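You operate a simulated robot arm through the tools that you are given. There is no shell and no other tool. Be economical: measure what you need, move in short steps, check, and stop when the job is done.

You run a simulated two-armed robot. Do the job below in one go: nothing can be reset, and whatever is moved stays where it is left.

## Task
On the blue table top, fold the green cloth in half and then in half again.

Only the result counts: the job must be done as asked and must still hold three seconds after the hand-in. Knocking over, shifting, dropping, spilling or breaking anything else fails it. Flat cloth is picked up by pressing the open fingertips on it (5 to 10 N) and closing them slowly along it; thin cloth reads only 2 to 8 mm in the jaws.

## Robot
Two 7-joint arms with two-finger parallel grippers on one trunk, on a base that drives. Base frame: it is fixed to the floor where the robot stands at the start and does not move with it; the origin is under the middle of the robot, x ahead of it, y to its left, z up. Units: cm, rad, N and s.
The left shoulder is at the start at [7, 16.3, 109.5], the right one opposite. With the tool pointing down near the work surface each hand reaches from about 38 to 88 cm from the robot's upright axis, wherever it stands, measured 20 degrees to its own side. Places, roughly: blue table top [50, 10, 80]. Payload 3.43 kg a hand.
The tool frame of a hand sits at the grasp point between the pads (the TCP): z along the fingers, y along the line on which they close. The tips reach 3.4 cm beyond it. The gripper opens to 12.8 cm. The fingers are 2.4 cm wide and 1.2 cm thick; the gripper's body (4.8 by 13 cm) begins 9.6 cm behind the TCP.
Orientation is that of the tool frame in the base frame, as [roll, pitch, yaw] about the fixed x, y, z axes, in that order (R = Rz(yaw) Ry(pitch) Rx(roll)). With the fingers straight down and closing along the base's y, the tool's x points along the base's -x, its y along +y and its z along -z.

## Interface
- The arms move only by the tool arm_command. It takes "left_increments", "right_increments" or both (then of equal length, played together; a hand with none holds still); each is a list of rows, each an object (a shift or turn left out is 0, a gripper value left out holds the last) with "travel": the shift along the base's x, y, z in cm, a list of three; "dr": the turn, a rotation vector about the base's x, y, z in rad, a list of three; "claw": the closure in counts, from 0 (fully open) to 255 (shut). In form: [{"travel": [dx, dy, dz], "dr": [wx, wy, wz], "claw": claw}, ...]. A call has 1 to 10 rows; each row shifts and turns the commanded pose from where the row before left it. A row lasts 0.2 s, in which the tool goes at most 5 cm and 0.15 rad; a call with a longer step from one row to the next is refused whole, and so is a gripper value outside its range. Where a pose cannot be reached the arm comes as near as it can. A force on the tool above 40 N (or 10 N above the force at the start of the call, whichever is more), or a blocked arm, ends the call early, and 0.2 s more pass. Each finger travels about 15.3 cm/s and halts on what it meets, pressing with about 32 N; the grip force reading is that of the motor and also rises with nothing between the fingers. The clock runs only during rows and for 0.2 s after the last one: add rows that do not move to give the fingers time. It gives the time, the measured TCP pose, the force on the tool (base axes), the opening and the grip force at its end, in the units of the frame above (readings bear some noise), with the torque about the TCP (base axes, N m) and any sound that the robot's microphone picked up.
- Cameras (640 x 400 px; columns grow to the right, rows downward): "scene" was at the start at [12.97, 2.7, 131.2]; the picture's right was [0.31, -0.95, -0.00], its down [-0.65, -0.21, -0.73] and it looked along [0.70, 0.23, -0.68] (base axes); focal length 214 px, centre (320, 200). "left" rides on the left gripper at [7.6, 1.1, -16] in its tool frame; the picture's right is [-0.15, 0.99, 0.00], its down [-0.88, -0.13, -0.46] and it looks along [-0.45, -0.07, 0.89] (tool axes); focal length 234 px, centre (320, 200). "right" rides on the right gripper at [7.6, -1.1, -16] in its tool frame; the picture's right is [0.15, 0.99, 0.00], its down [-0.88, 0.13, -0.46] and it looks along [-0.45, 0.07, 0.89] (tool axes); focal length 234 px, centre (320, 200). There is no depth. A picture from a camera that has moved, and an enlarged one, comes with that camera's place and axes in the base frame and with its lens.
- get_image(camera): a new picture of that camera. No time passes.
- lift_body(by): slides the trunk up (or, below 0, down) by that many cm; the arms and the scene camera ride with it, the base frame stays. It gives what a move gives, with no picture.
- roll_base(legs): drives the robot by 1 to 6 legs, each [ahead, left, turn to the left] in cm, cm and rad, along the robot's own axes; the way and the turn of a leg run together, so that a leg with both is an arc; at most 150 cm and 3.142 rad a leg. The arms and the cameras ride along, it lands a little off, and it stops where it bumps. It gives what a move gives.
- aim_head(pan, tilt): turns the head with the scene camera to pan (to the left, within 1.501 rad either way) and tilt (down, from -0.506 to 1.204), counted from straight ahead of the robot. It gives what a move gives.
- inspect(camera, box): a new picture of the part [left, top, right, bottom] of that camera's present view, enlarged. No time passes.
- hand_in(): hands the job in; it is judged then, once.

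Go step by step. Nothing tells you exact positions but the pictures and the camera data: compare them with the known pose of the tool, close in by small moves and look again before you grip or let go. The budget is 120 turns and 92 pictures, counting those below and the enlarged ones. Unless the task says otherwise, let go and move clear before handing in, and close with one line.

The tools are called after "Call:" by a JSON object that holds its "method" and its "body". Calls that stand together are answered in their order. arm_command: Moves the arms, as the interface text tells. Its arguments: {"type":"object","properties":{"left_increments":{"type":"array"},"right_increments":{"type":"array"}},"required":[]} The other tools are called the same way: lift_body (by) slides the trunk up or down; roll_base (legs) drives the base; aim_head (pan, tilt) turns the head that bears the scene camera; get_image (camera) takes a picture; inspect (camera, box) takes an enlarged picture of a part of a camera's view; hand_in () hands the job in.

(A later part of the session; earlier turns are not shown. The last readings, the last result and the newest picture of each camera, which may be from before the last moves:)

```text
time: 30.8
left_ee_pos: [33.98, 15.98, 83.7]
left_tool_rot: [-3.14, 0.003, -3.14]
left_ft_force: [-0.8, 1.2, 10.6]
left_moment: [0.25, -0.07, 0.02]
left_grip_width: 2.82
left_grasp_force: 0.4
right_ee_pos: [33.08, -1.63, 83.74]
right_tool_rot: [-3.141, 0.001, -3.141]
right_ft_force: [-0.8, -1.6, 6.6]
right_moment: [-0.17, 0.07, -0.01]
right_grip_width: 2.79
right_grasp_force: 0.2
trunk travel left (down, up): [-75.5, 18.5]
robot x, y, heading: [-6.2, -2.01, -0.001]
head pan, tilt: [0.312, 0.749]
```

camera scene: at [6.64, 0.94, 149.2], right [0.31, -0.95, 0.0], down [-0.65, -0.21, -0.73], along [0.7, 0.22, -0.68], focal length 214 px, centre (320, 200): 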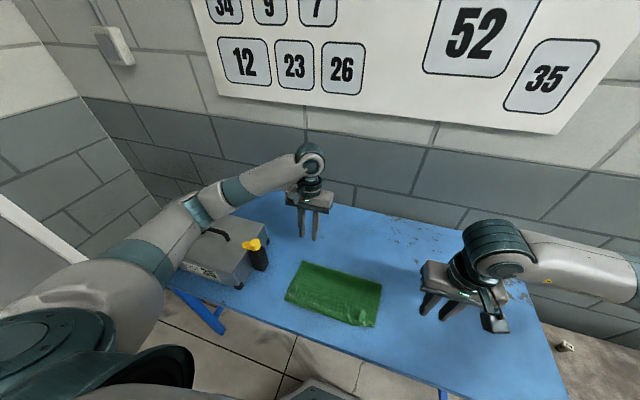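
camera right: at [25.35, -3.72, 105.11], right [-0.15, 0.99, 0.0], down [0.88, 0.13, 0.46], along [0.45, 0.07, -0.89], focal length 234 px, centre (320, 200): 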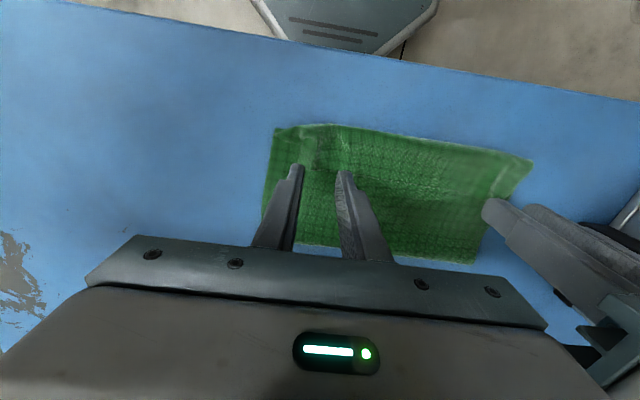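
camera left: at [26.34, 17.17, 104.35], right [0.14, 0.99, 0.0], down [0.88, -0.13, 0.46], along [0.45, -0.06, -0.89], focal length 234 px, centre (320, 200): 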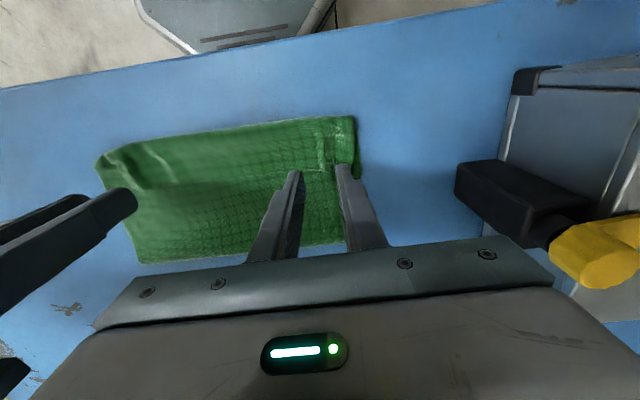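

Light contact on both (10 and 6.6 N). Closing slowly while easing off slightly so only the flap is taken.

Call:
{"method": "arm_command", "body": {"left_increments": [{"travel": [0, 0, 0.1], "claw": 207}, {"claw": 214}, {"claw": 221}, {"claw": 228}, {"claw": 235}, {"claw": 242}, {"claw": 249}, {"claw": 255}, {}], "right_increments": [{"claw": 207}, {"claw": 214}, {"claw": 221}, {"claw": 228}, {"claw": 235}, {"claw": 242}, {"claw": 249}, {"claw": 255}, {}]}}

Call:
{"method": "arm_command", "body": {"left_increments": [{"travel": [0, 0, 1]}, {"travel": [0, 0, 2]}, {"travel": [0, 0, 2]}, {}], "right_increments": [{"travel": [0, 0, 1]}, {"travel": [0, 0, 2]}, {"travel": [0, 0, 2]}, {}]}}

Call:
{"method": "get_image", "body": {"camera": "left"}}

Call:
{"method": "get_image", "body": {"camera": "right"}}

```text
time: 32.8
left_ee_pos: [33.91, 15.99, 83.75]
left_tool_rot: [3.14, 0.001, -3.137]
left_ft_force: [0.2, 0.5, 5.8]
left_moment: [0.08, -0.02, 0.01]
left_grip_width: 0.2
left_grasp_force: 31.8
right_ee_pos: [33.22, -1.68, 83.69]
right_tool_rot: [-3.141, 0.002, -3.141]
right_ft_force: [1.0, -2.6, 12.2]
right_moment: [-0.17, 0.09, 0.03]
right_grip_width: 0.19
right_grasp_force: 32.4
trunk travel left (down, up): [-75.5, 18.5]
robot x, y, heading: [-6.6, -1.66, -0.004]
head pan, tilt: [0.312, 0.749]
```

```text
time: 33.8
left_ee_pos: [34.01, 15.93, 88.81]
left_tool_rot: [-3.141, 0.001, -3.139]
left_ft_force: [-0.3, 0.1, -0.1]
left_moment: [0.0, 0.0, 0.02]
left_grip_width: 0.2
left_grasp_force: 31.7
right_ee_pos: [33.11, -1.75, 88.68]
right_tool_rot: [-3.14, 0.0, 3.14]
right_ft_force: [0.7, 0.0, -0.1]
right_moment: [0.01, 0.01, 0.04]
right_grip_width: 0.17
right_grasp_force: 31.8
trunk travel left (down, up): [-75.5, 18.5]
robot x, y, heading: [-6.18, -1.7, -0.002]
head pan, tilt: [0.312, 0.749]
```

```text
56 pictures are left
camera left: at [26.49, 17.05, 104.78], right [0.14, 0.99, 0.0], down [0.88, -0.13, 0.46], along [0.45, -0.06, -0.89], focal length 234 px, centre (320, 200)
```

left: 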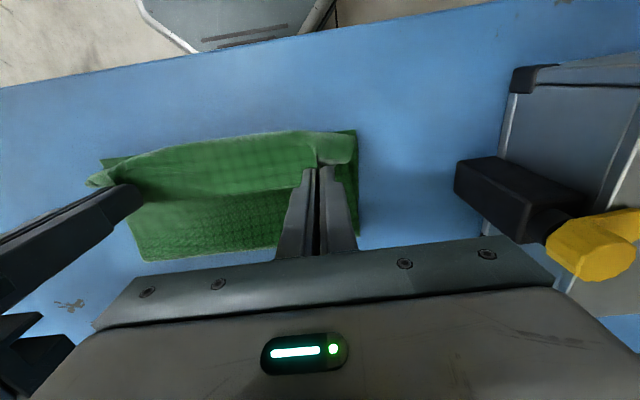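

```text
55 pictures are left
camera right: at [25.53, -2.69, 104.67], right [-0.15, 0.99, 0.0], down [0.88, 0.13, 0.46], along [0.45, 0.07, -0.89], focal length 234 px, centre (320, 200)
```

right: 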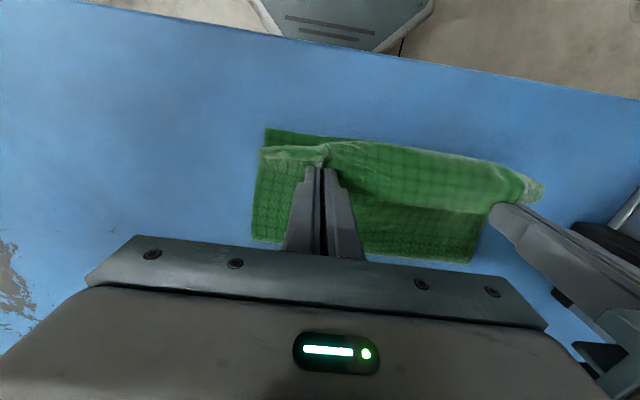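

Only the flap is held, as wanted. I'll lift it up and forward until the top half hangs straight, spreading the hands slightly.

Call:
{"method": "arm_command", "body": {"left_increments": [{"travel": [0.5, 0.1, 2.5]}, {"travel": [1.5, 0.1, 2.5]}, {"travel": [2, 0.1, 2]}, {"travel": [2.5, 0.1, 1.5]}, {"travel": [2.5, 0.1, 1]}, {"travel": [2, 0, 0.5]}, {}], "right_increments": [{"travel": [0.5, -0.1, 2.5]}, {"travel": [1.5, 0, 2.5]}, {"travel": [2, 0, 2]}, {"travel": [2.5, 0, 1.5]}, {"travel": [2.5, 0, 1]}, {"travel": [2, 0, 0.5]}, {}]}}

Call:
{"method": "get_image", "body": {"camera": "scene"}}

Call:
{"method": "get_image", "body": {"camera": "left"}}

```text
time: 35.4
left_ee_pos: [45.08, 16.34, 98.91]
left_tool_rot: [3.141, -0.002, -3.139]
left_ft_force: [-0.3, -4.3, -0.8]
left_moment: [-0.12, -0.02, 0.02]
left_grip_width: 0.19
left_grasp_force: 32.3
right_ee_pos: [44.37, -1.79, 98.51]
right_tool_rot: [-3.141, 0.001, -3.14]
right_ft_force: [-0.4, 3.6, -0.2]
right_moment: [0.16, 0.03, 0.03]
right_grip_width: 0.18
right_grasp_force: 32.1
trunk travel left (down, up): [-75.5, 18.5]
robot x, y, heading: [-6.29, -1.99, 0.0]
head pan, tilt: [0.312, 0.749]
```

```text
54 pictures are left
camera scene: at [6.56, 0.77, 149.21], right [0.31, -0.95, 0.0], down [-0.65, -0.21, -0.73], along [0.7, 0.23, -0.68], focal length 214 px, centre (320, 200)
```

scene: 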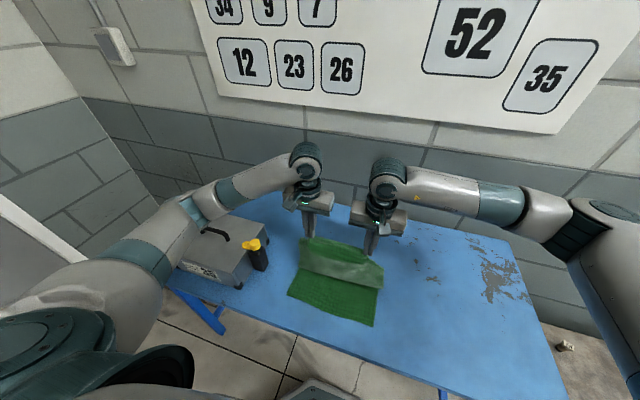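

```text
53 pictures are left
camera left: at [37.51, 17.35, 114.83], right [0.14, 0.99, 0.0], down [0.88, -0.13, 0.46], along [0.45, -0.07, -0.89], focal length 234 px, centre (320, 200)
```

left: 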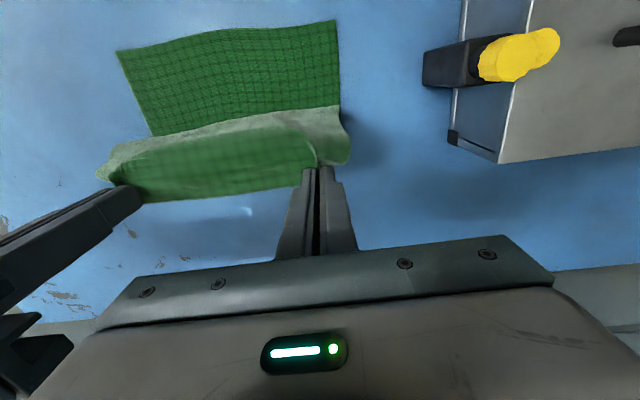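

The top half hangs from the hands. I'll lay it again, shorter this time so the fold line comes out in the middle.

Call:
{"method": "arm_command", "body": {"left_increments": [{"travel": [-2.2, 0.1, -0.6]}, {"travel": [-2.2, 0.1, -1.2]}, {"travel": [-2, 0, -2]}, {"travel": [-1.6, 0, -2.5]}, {"travel": [-1.0, 0, -2.7]}, {"travel": [-0.6, 0, -2.5]}, {"travel": [0, 0, -2]}, {"travel": [0, 0, -1]}, {}], "right_increments": [{"travel": [-2.2, 0, -0.6]}, {"travel": [-2.2, 0, -1.2]}, {"travel": [-2, 0, -2]}, {"travel": [-1.6, 0, -2.5]}, {"travel": [-1.1, 0, -2.7]}, {"travel": [-0.7, 0, -2.2]}, {"travel": [0, 0, -2]}, {"travel": [0, 0, -1]}, {}]}}

Call:
{"method": "get_image", "body": {"camera": "scene"}}

Call:
{"method": "get_image", "body": {"camera": "left"}}

```text
time: 37.4
left_ee_pos: [35.37, 16.47, 84.07]
left_tool_rot: [3.141, 0.0, -3.139]
left_ft_force: [0.3, -6.4, 0.9]
left_moment: [-0.23, -0.02, 0.04]
left_grip_width: 0.19
left_grasp_force: 32.1
right_ee_pos: [34.34, -1.71, 84.37]
right_tool_rot: [3.141, 0.001, 3.141]
right_ft_force: [-0.1, 7.2, -0.1]
right_moment: [0.22, 0.05, 0.03]
right_grip_width: 0.2
right_grasp_force: 32.2
trunk travel left (down, up): [-75.5, 18.5]
robot x, y, heading: [-6.49, -1.69, 0.003]
head pan, tilt: [0.312, 0.749]
```

```text
52 pictures are left
camera scene: at [6.6, 0.75, 149.2], right [0.31, -0.95, 0.0], down [-0.65, -0.21, -0.73], along [0.7, 0.23, -0.68], focal length 214 px, centre (320, 200)
```

scene: 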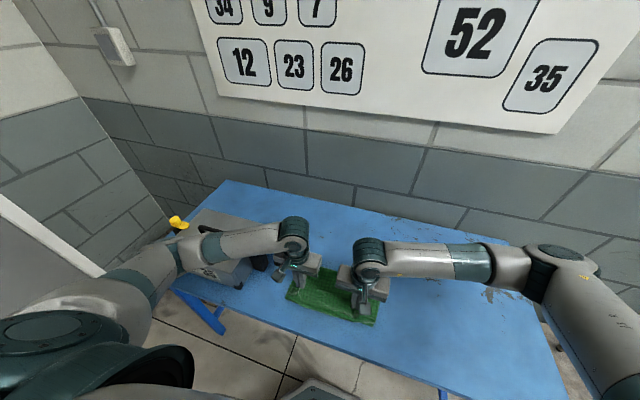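

```text
51 pictures are left
camera left: at [27.99, 17.57, 100.16], right [0.14, 0.99, 0.0], down [0.88, -0.13, 0.46], along [0.45, -0.06, -0.89], focal length 234 px, centre (320, 200)
```

left: 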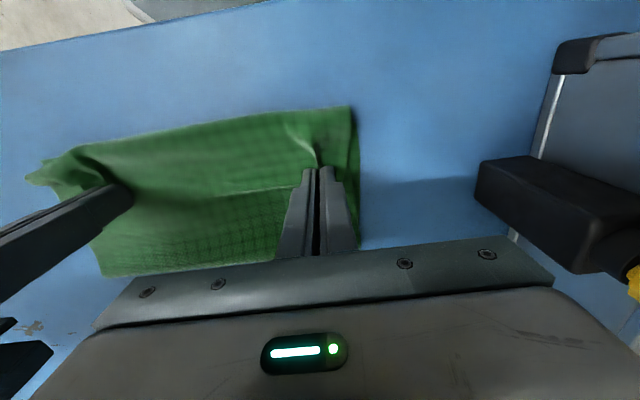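

The flap bend uses more cloth than expected, and the crease sits at x≈45.5 instead of ≈49. I'll lift again, flatten the bottom by carrying past the crease line, then lay down early and roll the top layer toward me.

Call:
{"method": "arm_command", "body": {"left_increments": [{"travel": [0.5, 0, 3]}, {"travel": [1.5, 0, 3.5]}, {"travel": [2.5, 0, 3]}, {"travel": [3, 0, 2]}, {"travel": [3, 0, 1.5]}, {"travel": [3, 0, 0]}, {"travel": [3, 0, 0]}, {"travel": [1.5, 0, 0]}, {}], "right_increments": [{"travel": [0.5, 0, 3]}, {"travel": [1.5, 0, 3.5]}, {"travel": [2.5, 0, 3]}, {"travel": [3, 0, 2]}, {"travel": [3, 0, 1.2]}, {"travel": [3, 0, 0]}, {"travel": [3, 0, 0]}, {"travel": [1.5, 0, 0]}, {}]}}

Call:
{"method": "get_image", "body": {"camera": "scene"}}

Call:
{"method": "get_image", "body": {"camera": "left"}}

```text
time: 39.4
left_ee_pos: [53.65, 16.71, 97.22]
left_tool_rot: [-3.141, 0.0, -3.138]
left_ft_force: [-0.3, -10.1, -0.4]
left_moment: [-0.31, -0.02, 0.07]
left_grip_width: 0.23
left_grasp_force: 31.9
right_ee_pos: [52.45, -1.68, 97.31]
right_tool_rot: [3.141, 0.001, 3.141]
right_ft_force: [0.0, 9.3, 1.1]
right_moment: [0.29, 0.01, 0.06]
right_grip_width: 0.2
right_grasp_force: 32.2
trunk travel left (down, up): [-75.5, 18.5]
robot x, y, heading: [-6.27, -1.83, 0.0]
head pan, tilt: [0.312, 0.749]
```

```text
50 pictures are left
camera scene: at [6.58, 0.76, 149.21], right [0.31, -0.95, 0.0], down [-0.65, -0.21, -0.73], along [0.7, 0.23, -0.68], focal length 214 px, centre (320, 200)
```

scene: 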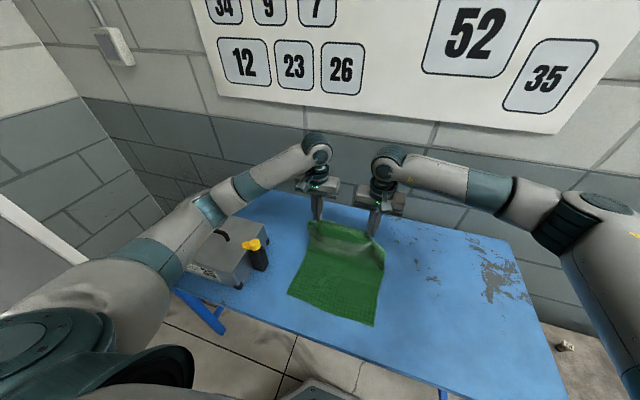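

```text
49 pictures are left
camera left: at [46.07, 17.76, 113.27], right [0.14, 0.99, 0.0], down [0.88, -0.13, 0.46], along [0.45, -0.06, -0.89], focal length 234 px, centre (320, 200)
```

left: 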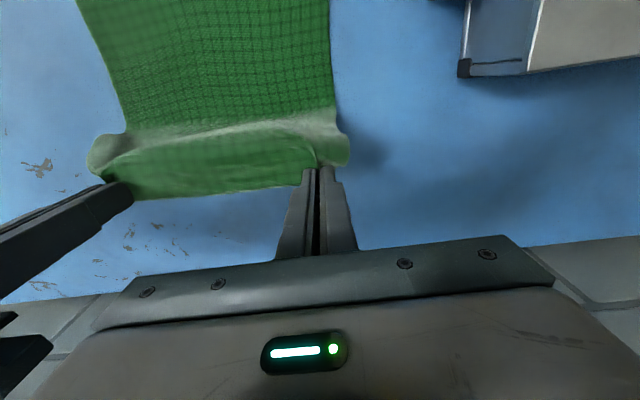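

The bottom is flat again. Now lower early and roll the layer toward the near edge.

Call:
{"method": "arm_command", "body": {"left_increments": [{"travel": [-3, -0.2, -0.5]}, {"travel": [-3, 0, -1.8]}, {"travel": [-2.5, 0, -2.8]}, {"travel": [-2, 0, -3.2]}, {"travel": [-1.2, 0, -2.8]}, {}], "right_increments": [{"travel": [-3, 0.2, -0.5]}, {"travel": [-3, 0, -1.8]}, {"travel": [-2.5, 0, -2.8]}, {"travel": [-2, 0, -3.2]}, {"travel": [-1.2, 0, -2.8]}, {}]}}

Call:
{"method": "get_image", "body": {"camera": "left"}}

Call:
{"method": "inspect", "body": {"camera": "scene", "box": [270, 230, 400, 340]}}

```text
time: 40.8
left_ee_pos: [41.72, 16.24, 85.92]
left_tool_rot: [3.14, 0.0, -3.139]
left_ft_force: [0.3, -1.3, 1.0]
left_moment: [-0.04, 0.01, -0.03]
left_grip_width: 0.19
left_grasp_force: 31.9
right_ee_pos: [40.69, -1.64, 86.17]
right_tool_rot: [3.142, 0.001, 3.141]
right_ft_force: [-1.1, 1.1, 0.3]
right_moment: [0.02, -0.04, -0.03]
right_grip_width: 0.2
right_grasp_force: 32.0
trunk travel left (down, up): [-75.5, 18.5]
robot x, y, heading: [-6.58, -1.84, 0.001]
head pan, tilt: [0.312, 0.749]
```

```text
48 pictures are left
camera left: at [34.12, 17.31, 102.06], right [0.14, 0.99, 0.0], down [0.88, -0.13, 0.46], along [0.45, -0.06, -0.89], focal length 234 px, centre (320, 200)
```

left: 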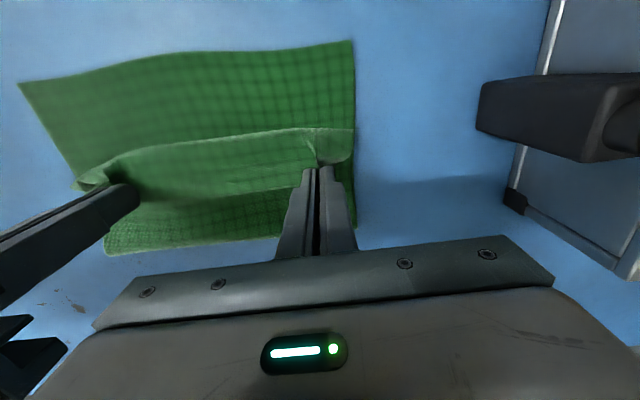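

```text
3.64 times, centred on (335, 285) of scene
camera zoom: at [6.61, 0.74, 149.2], right [0.31, -0.95, 0.0], down [-0.65, -0.21, -0.73], along [0.7, 0.23, -0.68], focal length 780 px, centre (266, -109)
```

zoom: 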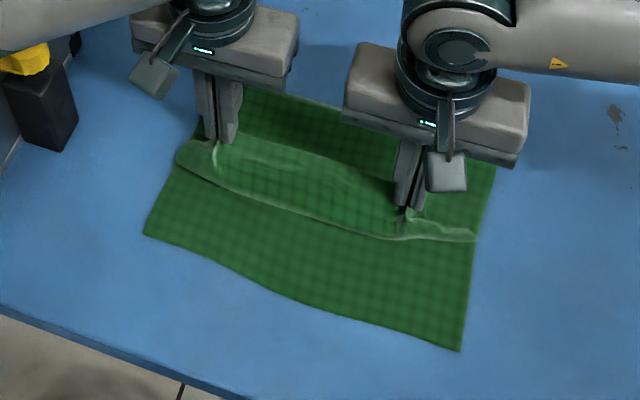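

Crease now at ≈49.5 — very good. I roll the layer toward the near edge, staying low.

Call:
{"method": "arm_command", "body": {"left_increments": [{"travel": [-1.2, 0.1, -0.3]}, {"travel": [-1.2, 0.1, -0.3]}, {"travel": [-1.2, 0, -0.3]}, {"travel": [-1.2, 0, -0.2]}, {"travel": [-1.2, 0, -0.2]}, {}], "right_increments": [{"travel": [-1.2, -0.1, -0.3]}, {"travel": [-1.2, -0.1, -0.3]}, {"travel": [-1.2, 0, -0.3]}, {"travel": [-1.2, 0, -0.3]}, {"travel": [-1.2, 0, -0.3]}, {}]}}

Call:
{"method": "get_image", "body": {"camera": "left"}}

Call:
{"method": "inspect", "body": {"camera": "scene", "box": [270, 230, 400, 340]}}

```text
time: 42.2
left_ee_pos: [35.74, 16.43, 84.68]
left_tool_rot: [3.141, -0.001, -3.138]
left_ft_force: [1.1, -9.5, -0.6]
left_moment: [-0.35, -0.02, 0.06]
left_grip_width: 0.21
left_grasp_force: 31.6
right_ee_pos: [34.75, -1.73, 84.55]
right_tool_rot: [3.14, -0.001, 3.14]
right_ft_force: [0.4, 10.4, -0.9]
right_moment: [0.34, 0.0, 0.07]
right_grip_width: 0.2
right_grasp_force: 32.1
trunk travel left (down, up): [-75.5, 18.5]
robot x, y, heading: [-6.53, -2.02, 0.002]
head pan, tilt: [0.312, 0.749]
```

```text
46 pictures are left
camera left: at [28.25, 17.64, 100.78], right [0.14, 0.99, 0.0], down [0.88, -0.13, 0.46], along [0.45, -0.07, -0.89], focal length 234 px, centre (320, 200)
```

left: 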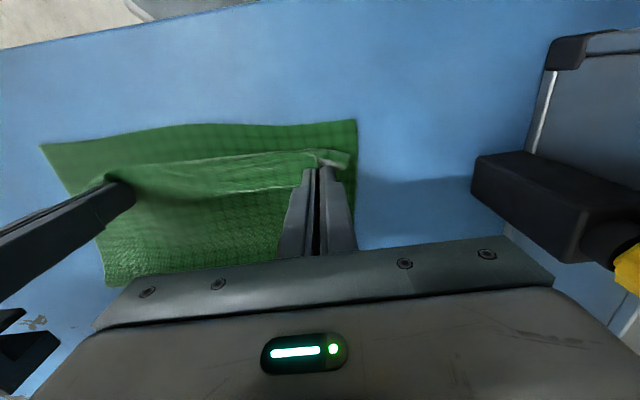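

```text
3.64 times, centred on (335, 285) of scene
camera zoom: at [6.65, 0.75, 149.2], right [0.31, -0.95, 0.0], down [-0.65, -0.21, -0.73], along [0.7, 0.23, -0.68], focal length 780 px, centre (266, -109)
```

zoom: 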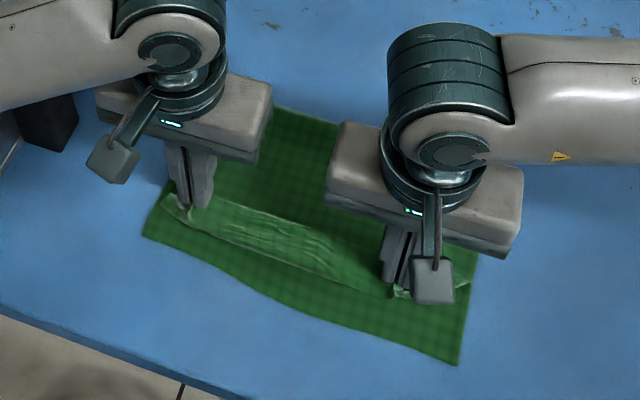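

Now the reversed strip is only ~2.6 cm, and the unfolded edge would match the near edge at 31.5. I'll release gently and lift.

Call:
{"method": "arm_command", "body": {"left_increments": [{"travel": [0, -0.3, -0.4]}, {"claw": 245}, {"claw": 235}, {"claw": 225}, {"claw": 215}, {"claw": 205}, {"travel": [0, 0, 1]}, {"travel": [0, 0, 2]}, {"travel": [0, 0, 4]}, {}], "right_increments": [{"travel": [0, 0.3, -0.3]}, {"claw": 245}, {"claw": 235}, {"claw": 225}, {"claw": 215}, {"claw": 205}, {"travel": [0, 0, 1]}, {"travel": [0, 0, 2]}, {"travel": [0, 0, 4]}, {}]}}

Call:
{"method": "inspect", "body": {"camera": "left", "box": [60, 80, 400, 280]}}

Call:
{"method": "inspect", "body": {"camera": "right", "box": [220, 100, 560, 300]}}

```text
time: 44.4
left_ee_pos: [35.66, 16.34, 91.36]
left_tool_rot: [-3.141, -0.002, -3.14]
left_ft_force: [-0.2, -0.3, -0.3]
left_moment: [0.02, 0.02, 0.01]
left_grip_width: 2.51
left_grasp_force: 0.1
right_ee_pos: [34.68, -1.27, 91.55]
right_tool_rot: [-3.141, -0.001, 3.141]
right_ft_force: [0.5, 0.1, -0.8]
right_moment: [0.04, 0.03, -0.01]
right_grip_width: 2.52
right_grasp_force: 0.1
trunk travel left (down, up): [-75.5, 18.5]
robot x, y, heading: [-6.55, -2.02, 0.004]
head pan, tilt: [0.312, 0.749]
```

```text
1.88 times, centred on (230, 180) of left
camera zoom: at [28.21, 17.4, 107.41], right [0.14, 0.99, 0.0], down [0.88, -0.13, 0.46], along [0.45, -0.06, -0.89], focal length 441 px, centre (489, 238)
```

zoom: 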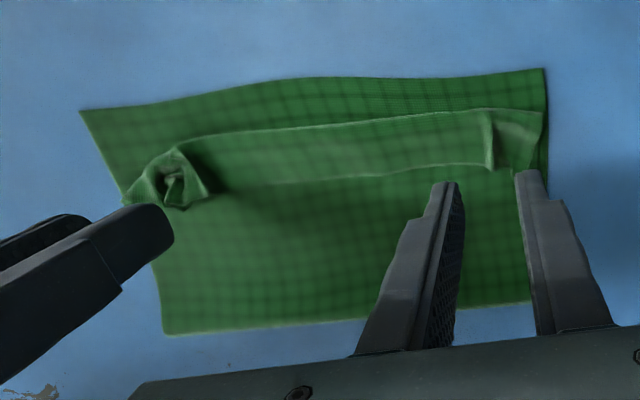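

```text
1.88 times, centred on (390, 200) of right
camera zoom: at [27.08, -2.41, 107.5], right [-0.15, 0.99, 0.0], down [0.88, 0.13, 0.46], along [0.45, 0.07, -0.89], focal length 441 px, centre (188, 200)
```

zoom: 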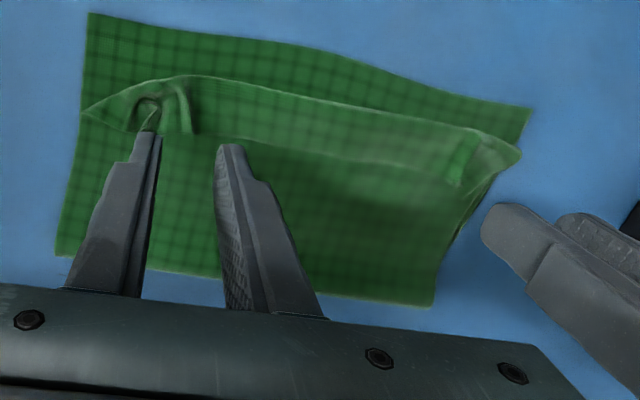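

Clean: the flap is ~3 cm deep, bend at 33.3 and free edge at 36.3. I'll press lightly on it with the fingertips and drag it toward me to unroll it.

Call:
{"method": "arm_command", "body": {"left_increments": [{"travel": [0, -1.3, -3]}, {"travel": [0, 0, -3]}, {"travel": [0, 0, -1.3]}, {"travel": [0, 0, -0.2]}, {}], "right_increments": [{"travel": [0.4, 2, -3]}, {"travel": [0, 0, -3]}, {"travel": [0, 0, -1.5]}, {"travel": [0, 0, -0.2]}, {}]}}

```text
time: 45.6
left_ee_pos: [35.64, 15.07, 83.91]
left_tool_rot: [-3.142, 0.0, -3.139]
left_ft_force: [0.0, 0.6, 0.4]
left_moment: [0.01, -0.01, -0.03]
left_grip_width: 2.52
left_grasp_force: 0.0
right_ee_pos: [35.02, 0.48, 83.78]
right_tool_rot: [-3.141, 0.0, -3.14]
right_ft_force: [-1.4, -0.7, 6.9]
right_moment: [-0.12, -0.02, -0.02]
right_grip_width: 2.52
right_grasp_force: 0.2
trunk travel left (down, up): [-75.5, 18.5]
robot x, y, heading: [-6.43, -1.67, -0.001]
head pan, tilt: [0.312, 0.749]
```

Call:
{"method": "arm_command", "body": {"left_increments": [{"travel": [0, 0, -0.2]}, {"travel": [-0.8, 0, 0]}, {"travel": [-0.8, 0, 0]}, {"travel": [-0.8, 0, 0]}, {}], "right_increments": [{"travel": [0, 0, 0]}, {"travel": [-0.8, 0, 0]}, {"travel": [-0.8, 0, 0]}, {"travel": [-0.8, 0, 0]}, {}]}}

Call:
{"method": "get_image", "body": {"camera": "left"}}

```text
time: 46.8
left_ee_pos: [33.31, 14.99, 83.79]
left_tool_rot: [3.141, -0.001, -3.139]
left_ft_force: [-0.1, -0.8, 0.6]
left_moment: [0.03, -0.03, 0.03]
left_grip_width: 2.53
left_grasp_force: 0.0
right_ee_pos: [32.7, 0.62, 83.79]
right_tool_rot: [3.141, 0.002, -3.141]
right_ft_force: [4.2, 0.8, 18.4]
right_moment: [-0.26, -0.17, 0.06]
right_grip_width: 2.51
right_grasp_force: 0.1
trunk travel left (down, up): [-75.5, 18.5]
robot x, y, heading: [-6.52, -1.71, -0.007]
head pan, tilt: [0.312, 0.749]
```

```text
42 pictures are left
camera left: at [25.79, 16.04, 99.78], right [0.14, 0.99, 0.0], down [0.88, -0.13, 0.46], along [0.45, -0.06, -0.89], focal length 234 px, centre (320, 200)
```

left: 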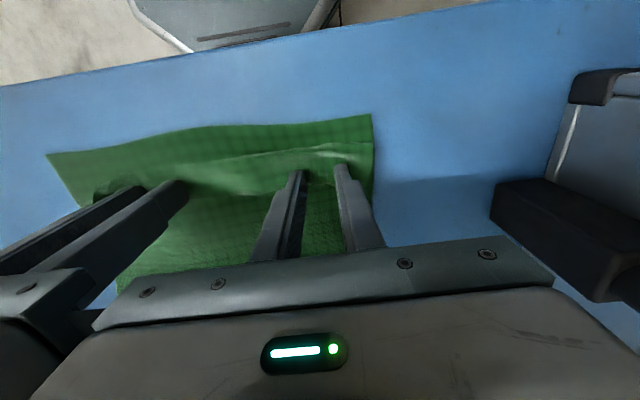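

Pressing hard slid the whole cloth a little rather than unrolling the strip. I'll lift, look, and then pin the cloth with one hand while dragging lightly with the other.

Call:
{"method": "arm_command", "body": {"left_increments": [{"travel": [0, 0, 3]}, {"travel": [3, 0, 4]}, {"travel": [4, 0, 2]}, {"travel": [4, 0, 0]}, {}], "right_increments": [{"travel": [0, 0, 3]}, {"travel": [0, -3, 4]}, {"travel": [0, -4, 2]}, {"travel": [0, -4, 0]}, {}]}}

Call:
{"method": "inspect", "body": {"camera": "left", "box": [60, 0, 400, 200]}}

```text
time: 48.0
left_ee_pos: [44.49, 14.8, 92.73]
left_tool_rot: [-3.141, -0.001, -3.138]
left_ft_force: [0.2, -0.1, -0.3]
left_moment: [-0.01, 0.0, -0.02]
left_grip_width: 2.52
left_grasp_force: 0.2
right_ee_pos: [32.6, -10.32, 92.5]
right_tool_rot: [-3.141, 0.001, -3.14]
right_ft_force: [0.4, 0.0, -0.1]
right_moment: [0.01, 0.0, 0.03]
right_grip_width: 2.5
right_grasp_force: 0.1
trunk travel left (down, up): [-75.5, 18.5]
robot x, y, heading: [-6.57, -1.78, 0.003]
head pan, tilt: [0.312, 0.749]
```

```text
1.88 times, centred on (230, 100) of left
camera zoom: at [36.87, 15.96, 108.73], right [0.14, 0.99, 0.0], down [0.88, -0.13, 0.46], along [0.45, -0.07, -0.89], focal length 441 px, centre (489, 388)
```

zoom: 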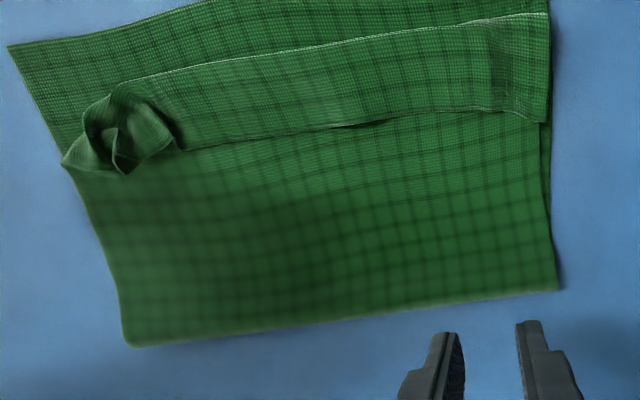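

The strip is still reversed (bend ≈30.7, free edge ≈35) and everything shifted ≈3 cm toward me. I'll back the base 9 cm for room, then pin with the left hand and drag lightly with the right.

Call:
{"method": "roll_base", "body": {"legs": [[-9, 0, 0]]}}

```text
time: 49.1
left_ee_pos: [35.89, 14.81, 92.77]
left_tool_rot: [-3.142, -0.001, -3.135]
left_ft_force: [-0.1, 0.2, -0.1]
left_moment: [0.02, -0.03, 0.0]
left_grip_width: 2.53
left_grasp_force: 0.0
right_ee_pos: [24.05, -10.41, 92.59]
right_tool_rot: [-3.141, 0.0, -3.139]
right_ft_force: [-0.2, -0.3, 0.2]
right_moment: [-0.01, -0.02, 0.01]
right_grip_width: 2.51
right_grasp_force: 0.0
trunk travel left (down, up): [-75.5, 18.5]
robot x, y, heading: [-15.0, -2.21, 0.0]
head pan, tilt: [0.312, 0.749]
```

Call:
{"method": "arm_command", "body": {"left_increments": [{"travel": [2.5, 0, 0], "claw": 155}, {"travel": [2.6, 0, 0]}, {"travel": [0, 0, -3]}, {"travel": [0, 0, -3]}, {"travel": [0, 0, -2.4]}, {"travel": [0, 0, -0.5]}, {"travel": [0, 0, -0.5]}, {}], "right_increments": [{"travel": [3.3, 3.1, 0]}, {"travel": [3.3, 3.1, 0]}, {"travel": [3.4, 3.1, 0]}, {"travel": [0, 3.1, -2]}, {"travel": [0, 0, -3]}, {"travel": [0, 0, -2.5]}, {"travel": [0, 0, -0.9]}, {}]}}

Call:
{"method": "inspect", "body": {"camera": "right", "box": [220, 80, 480, 240]}}

```text
time: 50.9
left_ee_pos: [40.97, 14.87, 83.61]
left_tool_rot: [-3.142, 0.008, -3.132]
left_ft_force: [3.3, 3.6, 36.0]
left_moment: [1.11, -0.09, -0.16]
left_grip_width: 5.07
left_grasp_force: 0.7
right_ee_pos: [33.91, 2.19, 84.34]
right_tool_rot: [3.141, 0.003, -3.137]
right_ft_force: [0.3, -0.8, -0.4]
right_moment: [0.03, 0.0, 0.02]
right_grip_width: 2.51
right_grasp_force: 0.0
trunk travel left (down, up): [-75.5, 18.5]
robot x, y, heading: [-15.12, -1.67, 0.004]
head pan, tilt: [0.312, 0.749]
```

```text
2.46 times, centred on (350, 160) of right
camera zoom: at [26.27, 1.0, 100.09], right [-0.15, 0.99, 0.0], down [0.88, 0.13, 0.46], along [0.45, 0.07, -0.89], focal length 576 px, centre (246, 298)
```

zoom: 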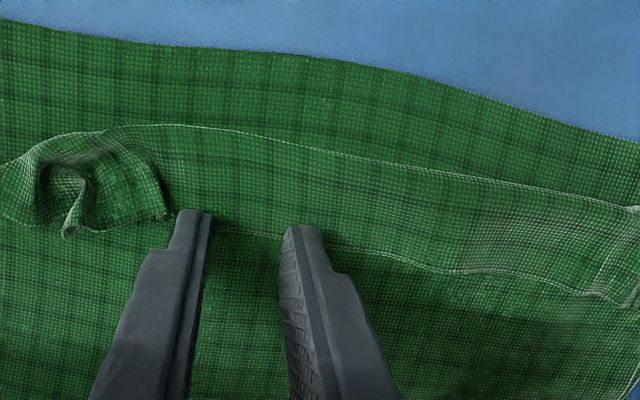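

Right tips are right on the strip's free edge with the left pinning (eased a bit). Lower lightly and drag toward me.

Call:
{"method": "arm_command", "body": {"left_increments": [{"travel": [0, 0, 0.1]}, {}, {}, {}, {}, {}, {}, {}], "right_increments": [{"travel": [0, 0, -0.4]}, {"travel": [0, 0, -0.15]}, {"travel": [-0.8, 0, 0]}, {"travel": [-0.8, 0, 0]}, {"travel": [-0.8, 0, 0]}, {"travel": [-0.8, 0, 0]}, {"travel": [-0.8, 0, 0]}, {}]}}

Call:
{"method": "inspect", "body": {"camera": "right", "box": [220, 80, 480, 240]}}

```text
time: 52.7
left_ee_pos: [40.85, 14.9, 83.58]
left_tool_rot: [3.14, 0.007, -3.136]
left_ft_force: [5.0, 2.2, 40.0]
left_moment: [1.04, -0.13, -0.22]
left_grip_width: 5.06
left_grasp_force: 0.3
right_ee_pos: [29.86, 2.01, 83.62]
right_tool_rot: [3.14, 0.004, 3.142]
right_ft_force: [3.5, 1.6, 9.4]
right_moment: [0.04, -0.07, -0.02]
right_grip_width: 2.5
right_grasp_force: 0.1
trunk travel left (down, up): [-75.5, 18.5]
robot x, y, heading: [-14.88, -1.8, 0.0]
head pan, tilt: [0.312, 0.749]
```

```text
2.46 times, centred on (350, 160) of right
camera zoom: at [22.16, 0.98, 99.61], right [-0.15, 0.99, 0.0], down [0.88, 0.13, 0.46], along [0.45, 0.07, -0.89], focal length 576 px, centre (246, 298)
```

zoom: 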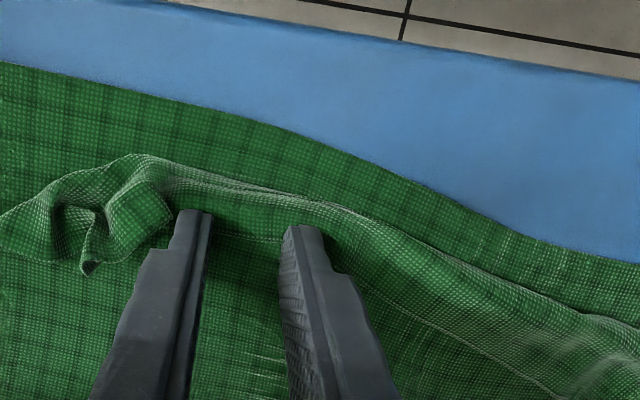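

Cloth slides on the table too easily for that. Better idea: turn the grippers 90° so one finger pins the top layer and the other, on the strip, pushes it out by opening — no net force on the table. I raise and rotate both hands.

Call:
{"method": "arm_command", "body": {"left_increments": [{"travel": [0, 0, 2]}, {"travel": [0, 0, 3], "dr": [0, 0, -0.14]}, {"travel": [0, 0, 3], "dr": [0, 0, -0.15]}, {"dr": [0, 0, -0.15]}, {"dr": [0, 0, -0.15]}, {"dr": [0, 0, -0.15]}, {"dr": [0, 0, -0.15]}, {"dr": [0, 0, -0.15]}, {"dr": [0, 0, -0.15]}, {"dr": [0, 0, -0.15]}], "right_increments": [{"travel": [0, 0, 2]}, {"travel": [0, 0, 3], "dr": [0, 0, 0.14]}, {"travel": [0, 0, 3], "dr": [0, 0, 0.15]}, {"dr": [0, 0, 0.15]}, {"dr": [0, 0, 0.15]}, {"dr": [0, 0, 0.15]}, {"dr": [0, 0, 0.15]}, {"dr": [0, 0, 0.15]}, {"dr": [0, 0, 0.15]}, {"dr": [0, 0, 0.15]}]}}

Call:
{"method": "arm_command", "body": {"left_increments": [{"dr": [0, 0, -0.15]}, {"dr": [0, 0, -0.081]}, {}], "right_increments": [{"dr": [0, 0, 0.15]}, {"dr": [0, 0, 0.081]}, {}]}}

Call:
{"method": "get_image", "body": {"camera": "scene"}}

Call:
{"method": "get_image", "body": {"camera": "left"}}

```text
time: 54.9
left_ee_pos: [41.01, 14.81, 91.39]
left_tool_rot: [3.14, 0.002, 1.806]
left_ft_force: [-0.4, -0.4, 0.7]
left_moment: [0.02, 0.01, 0.0]
left_grip_width: 5.02
left_grasp_force: 0.1
right_ee_pos: [30.02, 1.97, 91.42]
right_tool_rot: [-3.139, -0.001, -1.797]
right_ft_force: [-0.5, -0.2, 0.4]
right_moment: [-0.01, 0.02, 0.01]
right_grip_width: 2.49
right_grasp_force: 0.1
trunk travel left (down, up): [-75.5, 18.5]
robot x, y, heading: [-14.84, -1.66, 0.002]
head pan, tilt: [0.312, 0.749]
```

```text
time: 55.7
left_ee_pos: [40.91, 14.79, 91.35]
left_tool_rot: [3.14, 0.002, 1.577]
left_ft_force: [0.4, -0.1, 1.1]
left_moment: [0.0, -0.03, -0.01]
left_grip_width: 5.0
left_grasp_force: 0.1
right_ee_pos: [30.08, 2.05, 91.58]
right_tool_rot: [-3.141, -0.001, -1.567]
right_ft_force: [-0.3, 0.5, 0.0]
right_moment: [0.0, -0.01, -0.02]
right_grip_width: 2.51
right_grasp_force: 0.0
trunk travel left (down, up): [-75.5, 18.5]
robot x, y, heading: [-15.01, -1.95, 0.003]
head pan, tilt: [0.312, 0.749]
```

```text
38 pictures are left
camera scene: at [-1.97, 0.77, 149.2], right [0.31, -0.95, 0.0], down [-0.65, -0.21, -0.73], along [0.7, 0.23, -0.68], focal length 214 px, centre (320, 200)
```

scene: 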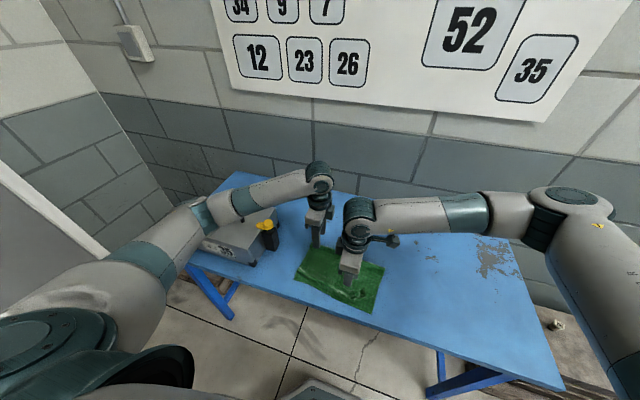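

```text
37 pictures are left
camera left: at [42.03, 22.39, 107.43], right [0.99, -0.14, 0.0], down [-0.13, -0.88, 0.46], along [-0.06, -0.45, -0.89], focal length 234 px, centre (320, 200)
```

left: 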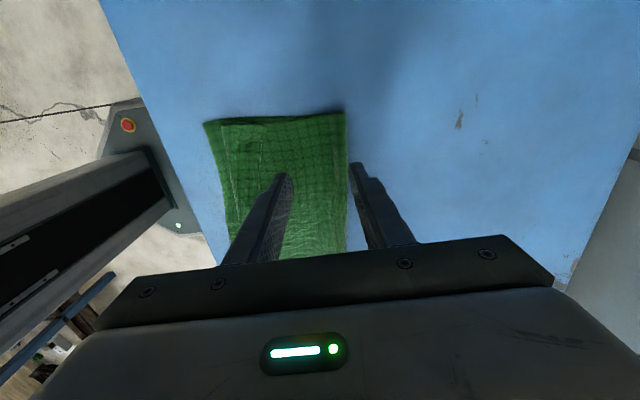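

Call:
{"method": "inspect", "body": {"camera": "left", "box": [180, 90, 380, 270]}}

Call:
{"method": "inspect", "body": {"camera": "scene", "box": [280, 230, 400, 325]}}

```text
2.22 times, centred on (280, 180) of left
camera zoom: at [42.03, 22.39, 107.43], right [0.99, -0.14, 0.0], down [-0.13, -0.88, 0.46], along [-0.06, -0.45, -0.89], focal length 520 px, centre (409, 244)
```

zoom: 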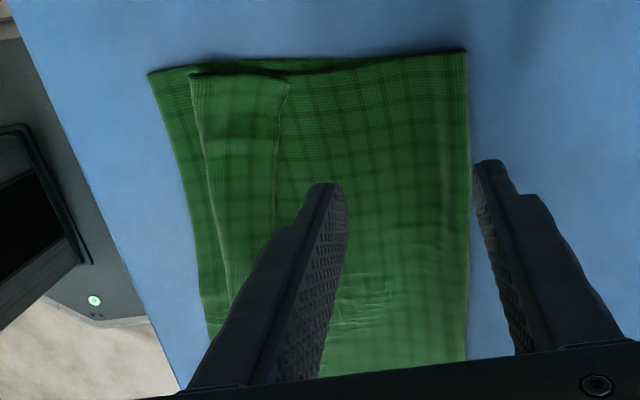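

```text
4.21 times, centred on (340, 278) of scene
camera zoom: at [-1.97, 0.77, 149.2], right [0.31, -0.95, 0.0], down [-0.65, -0.21, -0.73], along [0.7, 0.23, -0.68], focal length 903 px, centre (236, -126)
```

zoom: 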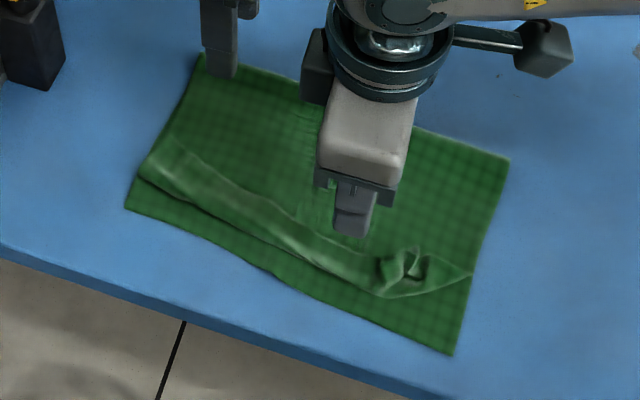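

I can see the strip clearly. I'll try the trick with the left hand at y≈15: closed fingertips straddling the strip's free edge (x≈34).

Call:
{"method": "arm_command", "body": {"left_increments": [{"travel": [-3.4, 0.1, 0], "claw": 255}, {"travel": [-3.4, 0.1, 0]}, {"travel": [0, 0, -3]}, {"travel": [0, 0, -3]}, {"travel": [0, 0, -1.2]}, {}]}}

Call:
{"method": "inspect", "body": {"camera": "left", "box": [220, 80, 420, 240]}}

```text
time: 57.1
left_ee_pos: [33.95, 15.21, 84.15]
left_tool_rot: [3.14, -0.001, 1.578]
left_ft_force: [-0.2, 0.3, 0.4]
left_moment: [0.04, 0.0, 0.01]
left_grip_width: 0.01
left_grasp_force: 31.7
right_ee_pos: [30.05, 2.21, 91.46]
right_tool_rot: [-3.141, 0.0, -1.569]
right_ft_force: [0.4, -0.2, 0.2]
right_moment: [0.01, -0.01, 0.02]
right_grip_width: 2.49
right_grasp_force: 0.0
trunk travel left (down, up): [-75.5, 18.5]
robot x, y, heading: [-14.93, -2.07, 0.004]
head pan, tilt: [0.312, 0.749]
```

```text
2.50 times, centred on (320, 160) of left
camera zoom: at [35.2, 22.71, 100.28], right [0.99, -0.14, 0.0], down [-0.12, -0.88, 0.46], along [-0.06, -0.45, -0.89], focal length 585 px, centre (320, 300)
```

zoom: 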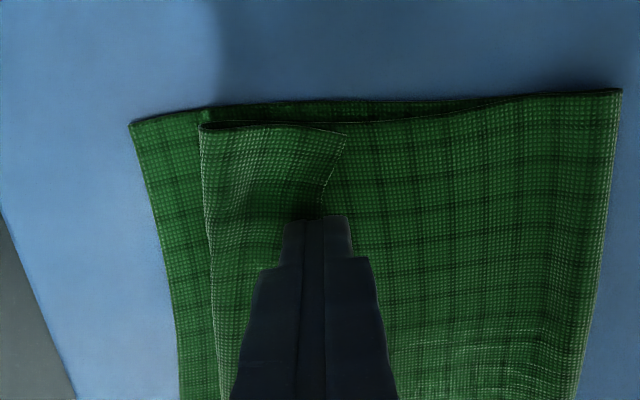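

Alignment is right. Press down lightly.

Call:
{"method": "arm_command", "body": {"left_increments": [{"travel": [0.1, 0, -0.35]}, {"travel": [0, 0, -0.15]}, {}]}}

```text
time: 57.9
left_ee_pos: [34.19, 15.1, 83.73]
left_tool_rot: [-3.141, 0.001, 1.578]
left_ft_force: [0.3, -0.5, 1.6]
left_moment: [0.02, 0.04, 0.01]
left_grip_width: 0.01
left_grasp_force: 31.7
right_ee_pos: [30.11, 2.18, 91.58]
right_tool_rot: [3.141, 0.0, -1.572]
right_ft_force: [-0.1, -0.8, -0.4]
right_moment: [0.04, -0.01, 0.02]
right_grip_width: 2.5
right_grasp_force: 0.0
trunk travel left (down, up): [-75.5, 18.5]
robot x, y, heading: [-15.27, -2.05, 0.004]
head pan, tilt: [0.312, 0.749]
```

Call:
{"method": "arm_command", "body": {"left_increments": [{"travel": [0, 0, -0.15]}, {}, {"travel": [-0.3, 0, 0], "claw": 243}, {"travel": [-0.3, 0, 0], "claw": 231}, {"travel": [-0.3, 0, 0], "claw": 219}, {"travel": [-0.3, 0, 0], "claw": 207}, {"travel": [-0.3, 0, 0], "claw": 195}, {"travel": [-0.3, 0, 0], "claw": 183}, {}]}}

Call:
{"method": "inspect", "body": {"camera": "left", "box": [220, 80, 420, 240]}}

```text
time: 59.9
left_ee_pos: [32.37, 15.07, 83.55]
left_tool_rot: [3.14, 0.001, 1.578]
left_ft_force: [3.4, 0.0, 18.3]
left_moment: [0.03, 0.32, 0.02]
left_grip_width: 3.35
left_grasp_force: 0.0
right_ee_pos: [30.1, 2.05, 91.55]
right_tool_rot: [-3.141, 0.0, -1.567]
right_ft_force: [0.7, 0.2, 0.0]
right_moment: [-0.03, -0.01, -0.01]
right_grip_width: 2.51
right_grasp_force: 0.1
trunk travel left (down, up): [-75.5, 18.5]
robot x, y, heading: [-14.78, -2.51, 0.002]
head pan, tilt: [0.312, 0.749]
```

```text
2.50 times, centred on (320, 160) of left
camera zoom: at [33.39, 22.62, 99.68], right [0.99, -0.14, 0.0], down [-0.13, -0.88, 0.46], along [-0.06, -0.45, -0.89], focal length 585 px, centre (320, 300)
```

zoom: 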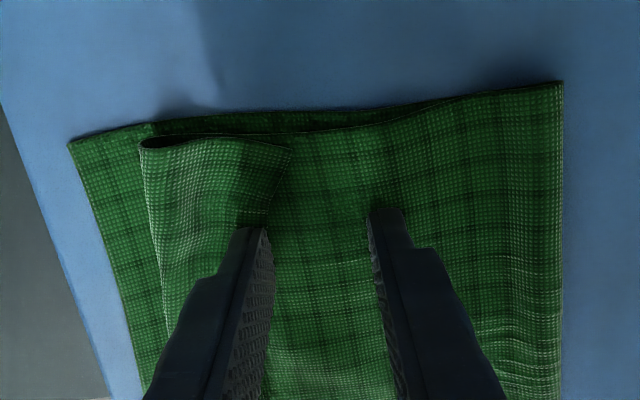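

The strip sticks to the layer below and the cloth just slides, so friction won't unroll it. New idea: slide the cloth so the near part overhangs the table's front edge; the strip will hang and flip open by gravity, then I slide the cloth back. First lift and look.

Call:
{"method": "arm_command", "body": {"left_increments": [{"travel": [0, 0, 2]}, {"travel": [2, 1, 4]}, {"travel": [3, 1, 3]}, {}], "right_increments": [{"travel": [2, -2, 0]}, {"travel": [3, -3, 0]}, {"travel": [3, -3, 0]}, {}]}}

Call:
{"method": "inspect", "body": {"camera": "scene", "box": [260, 210, 420, 330]}}

```text
time: 60.9
left_ee_pos: [37.11, 17.05, 92.45]
left_tool_rot: [3.141, -0.002, 1.576]
left_ft_force: [-0.1, 0.2, 0.5]
left_moment: [-0.02, -0.01, 0.0]
left_grip_width: 3.61
left_grasp_force: 0.1
right_ee_pos: [33.55, -1.67, 91.61]
right_tool_rot: [3.141, -0.001, -1.57]
right_ft_force: [0.3, 0.1, 0.2]
right_moment: [0.01, -0.01, 0.0]
right_grip_width: 2.53
right_grasp_force: 0.1
right hand out of reach, approached as far as the arm can: row 2, 3
trunk travel left (down, up): [-75.5, 18.5]
robot x, y, heading: [-15.04, -2.08, 0.005]
head pan, tilt: [0.312, 0.749]
```

```text
3.33 times, centred on (340, 270) of scene
camera zoom: at [-2.02, 0.72, 149.21], right [0.31, -0.95, 0.0], down [-0.65, -0.21, -0.73], along [0.7, 0.23, -0.68], focal length 715 px, centre (253, -33)
```

zoom: 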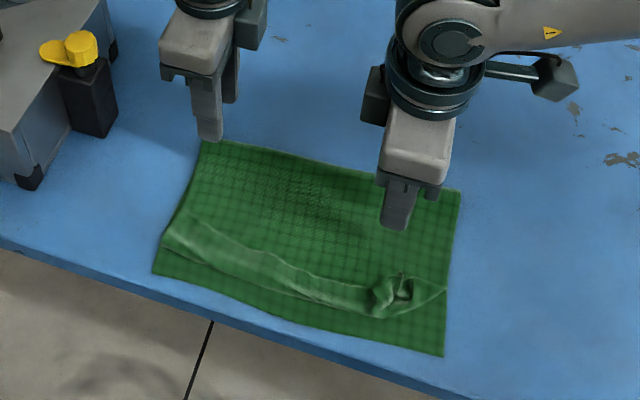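

The layout: near edge ≈25, table front edge ≈22.6, crease ≈41. I'll turn the right hand back (it loses reach rotated), then press both hands near the crease.

Call:
{"method": "arm_command", "body": {"left_increments": [{"travel": [0, -1.5, 0]}, {"travel": [-1, -1.5, 0]}, {}, {}, {}, {}, {}, {}, {}, {}], "right_increments": [{"travel": [0, -0.5, 0], "dr": [0, 0, -0.15]}, {"dr": [0, 0, -0.15]}, {"dr": [0, 0, -0.15]}, {"dr": [0, 0, -0.15]}, {"dr": [0, 0, -0.15]}, {"dr": [0, 0, -0.15]}, {"dr": [0, 0, -0.15]}, {"dr": [0, 0, -0.15]}, {"dr": [0, 0, -0.15]}, {"dr": [0, 0, -0.15]}]}}

Call:
{"method": "arm_command", "body": {"left_increments": [{"travel": [0, 0, -3]}, {"travel": [0, 0, -3]}, {"travel": [0, 0, -1.8]}, {"travel": [0, 0, -0.5]}, {}], "right_increments": [{"travel": [2.5, 0, -3], "dr": [0, 0, -0.07]}, {"travel": [1, 0, -3]}, {"travel": [0, 0, -1.2]}, {"travel": [0, 0, -0.3]}, {}]}}

```text
time: 63.1
left_ee_pos: [36.17, 14.1, 92.6]
left_tool_rot: [3.141, -0.001, 1.579]
left_ft_force: [0.2, -0.9, 1.2]
left_moment: [0.01, -0.01, -0.03]
left_grip_width: 3.61
left_grasp_force: 0.0
right_ee_pos: [33.6, -1.9, 91.52]
right_tool_rot: [3.142, 0.0, -3.071]
right_ft_force: [-0.2, -0.2, -0.2]
right_moment: [0.04, 0.0, 0.02]
right_grip_width: 2.5
right_grasp_force: 0.1
trunk travel left (down, up): [-75.5, 18.5]
robot x, y, heading: [-14.91, -1.93, 0.002]
head pan, tilt: [0.312, 0.749]
```

```text
time: 64.3
left_ee_pos: [36.33, 14.07, 84.07]
left_tool_rot: [3.139, 0.001, 1.576]
left_ft_force: [-0.9, 0.1, -0.3]
left_moment: [0.0, 0.0, 0.01]
left_grip_width: 3.6
left_grasp_force: 0.1
right_ee_pos: [36.98, -1.83, 84.01]
right_tool_rot: [3.141, 0.0, -3.14]
right_ft_force: [-0.7, -0.1, -0.9]
right_moment: [-0.01, 0.01, 0.03]
right_grip_width: 2.5
right_grasp_force: 0.1
trunk travel left (down, up): [-75.5, 18.5]
robot x, y, heading: [-15.06, -1.74, 0.007]
head pan, tilt: [0.312, 0.749]
```

Call:
{"method": "arm_command", "body": {"left_increments": [{"travel": [0, 0, -0.35]}, {"travel": [0, 0, -0.2]}, {"travel": [-1.2, 0, 0]}, {"travel": [-1.2, 0, 0]}, {"travel": [-1.2, 0, 0]}, {"travel": [-1.2, 0, 0]}, {"travel": [-1.2, 0, 0]}, {"travel": [-1.2, 0, 0]}, {"travel": [-1.2, 0, 0]}, {}], "right_increments": [{"travel": [0, 0, -0.3]}, {"travel": [0, 0, -0.2]}, {"travel": [-1.2, 0, 0]}, {"travel": [-1.2, 0, 0]}, {"travel": [-1.2, 0, 0]}, {"travel": [-1.2, 0, 0]}, {"travel": [-1.2, 0, 0]}, {"travel": [-1.2, 0, 0]}, {"travel": [-1.2, 0, 0]}, {}]}}

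Call:
{"method": "inspect", "body": {"camera": "scene", "box": [240, 230, 400, 350]}}

```text
time: 66.5
left_ee_pos: [27.84, 14.1, 83.85]
left_tool_rot: [3.141, -0.001, 1.577]
left_ft_force: [0.1, 0.0, -0.3]
left_moment: [-0.02, 0.0, -0.02]
left_grip_width: 3.61
left_grasp_force: 0.1
right_ee_pos: [28.5, -1.93, 83.55]
right_tool_rot: [3.14, 0.001, -3.138]
right_ft_force: [4.6, 0.4, 25.1]
right_moment: [-0.02, -0.12, 0.0]
right_grip_width: 2.52
right_grasp_force: 0.0
trunk travel left (down, up): [-75.5, 18.5]
robot x, y, heading: [-14.94, -1.67, 0.002]
head pan, tilt: [0.312, 0.749]
```

```text
3.33 times, centred on (320, 290) of scene
camera zoom: at [-2.11, 0.76, 149.23], right [0.31, -0.95, 0.0], down [-0.65, -0.21, -0.73], along [0.7, 0.23, -0.68], focal length 715 px, centre (320, -100)
```

zoom: 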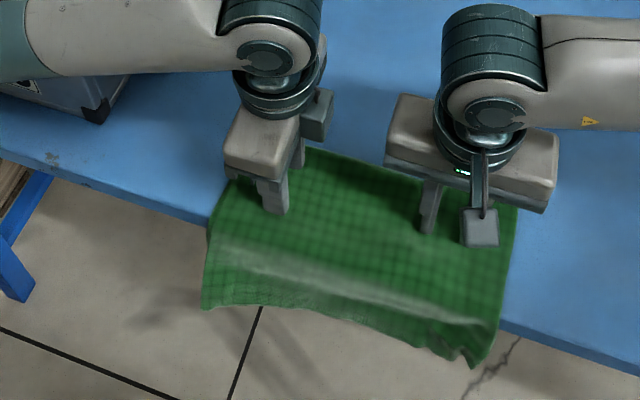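

The near part now hangs over the front edge and the strip seems to have flipped open. Checking with the right wrist camera.

Call:
{"method": "get_image", "body": {"camera": "right"}}

Call:
{"method": "inspect", "body": {"camera": "scene", "box": [280, 270, 380, 345]}}

```text
30 pictures are left
camera right: at [20.87, -3.05, 99.54], right [-0.15, 0.99, 0.0], down [0.88, 0.13, 0.46], along [0.45, 0.07, -0.89], focal length 234 px, centre (320, 200)
```

right: 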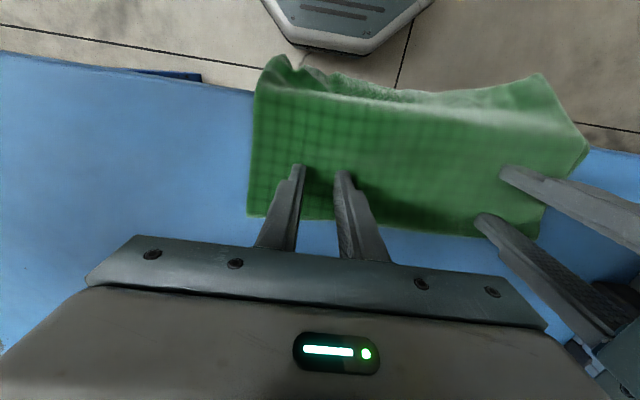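

```text
5.33 times, centred on (330, 308) of scene
camera zoom: at [-2.11, 0.76, 149.23], right [0.31, -0.95, 0.0], down [-0.65, -0.21, -0.73], along [0.7, 0.23, -0.68], focal length 1144 px, centre (267, -373)
```

zoom: 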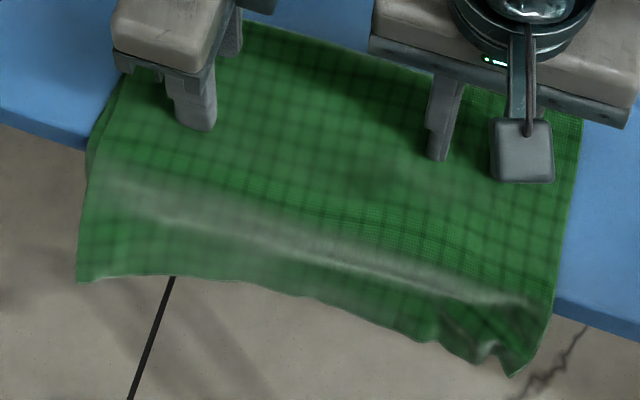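

The strip is fully open, hanging straight. Now I press with both hands and slide the cloth back away from the edge.

Call:
{"method": "arm_command", "body": {"left_increments": [{"travel": [0, 0, -0.3]}, {}], "right_increments": [{}, {}]}}

```text
time: 67.1
left_ee_pos: [27.85, 14.06, 83.59]
left_tool_rot: [3.138, 0.001, 1.579]
left_ft_force: [-1.8, 2.0, 16.3]
left_moment: [0.08, 0.31, -0.06]
left_grip_width: 3.63
left_grasp_force: 0.7
right_ee_pos: [28.46, -2.02, 83.59]
right_tool_rot: [3.142, 0.002, -3.139]
right_ft_force: [3.5, 0.7, 18.3]
right_moment: [0.02, -0.09, -0.03]
right_grip_width: 2.51
right_grasp_force: 0.0
trunk travel left (down, up): [-75.5, 18.5]
robot x, y, heading: [-15.27, -1.94, -0.0]
head pan, tilt: [0.312, 0.749]
```

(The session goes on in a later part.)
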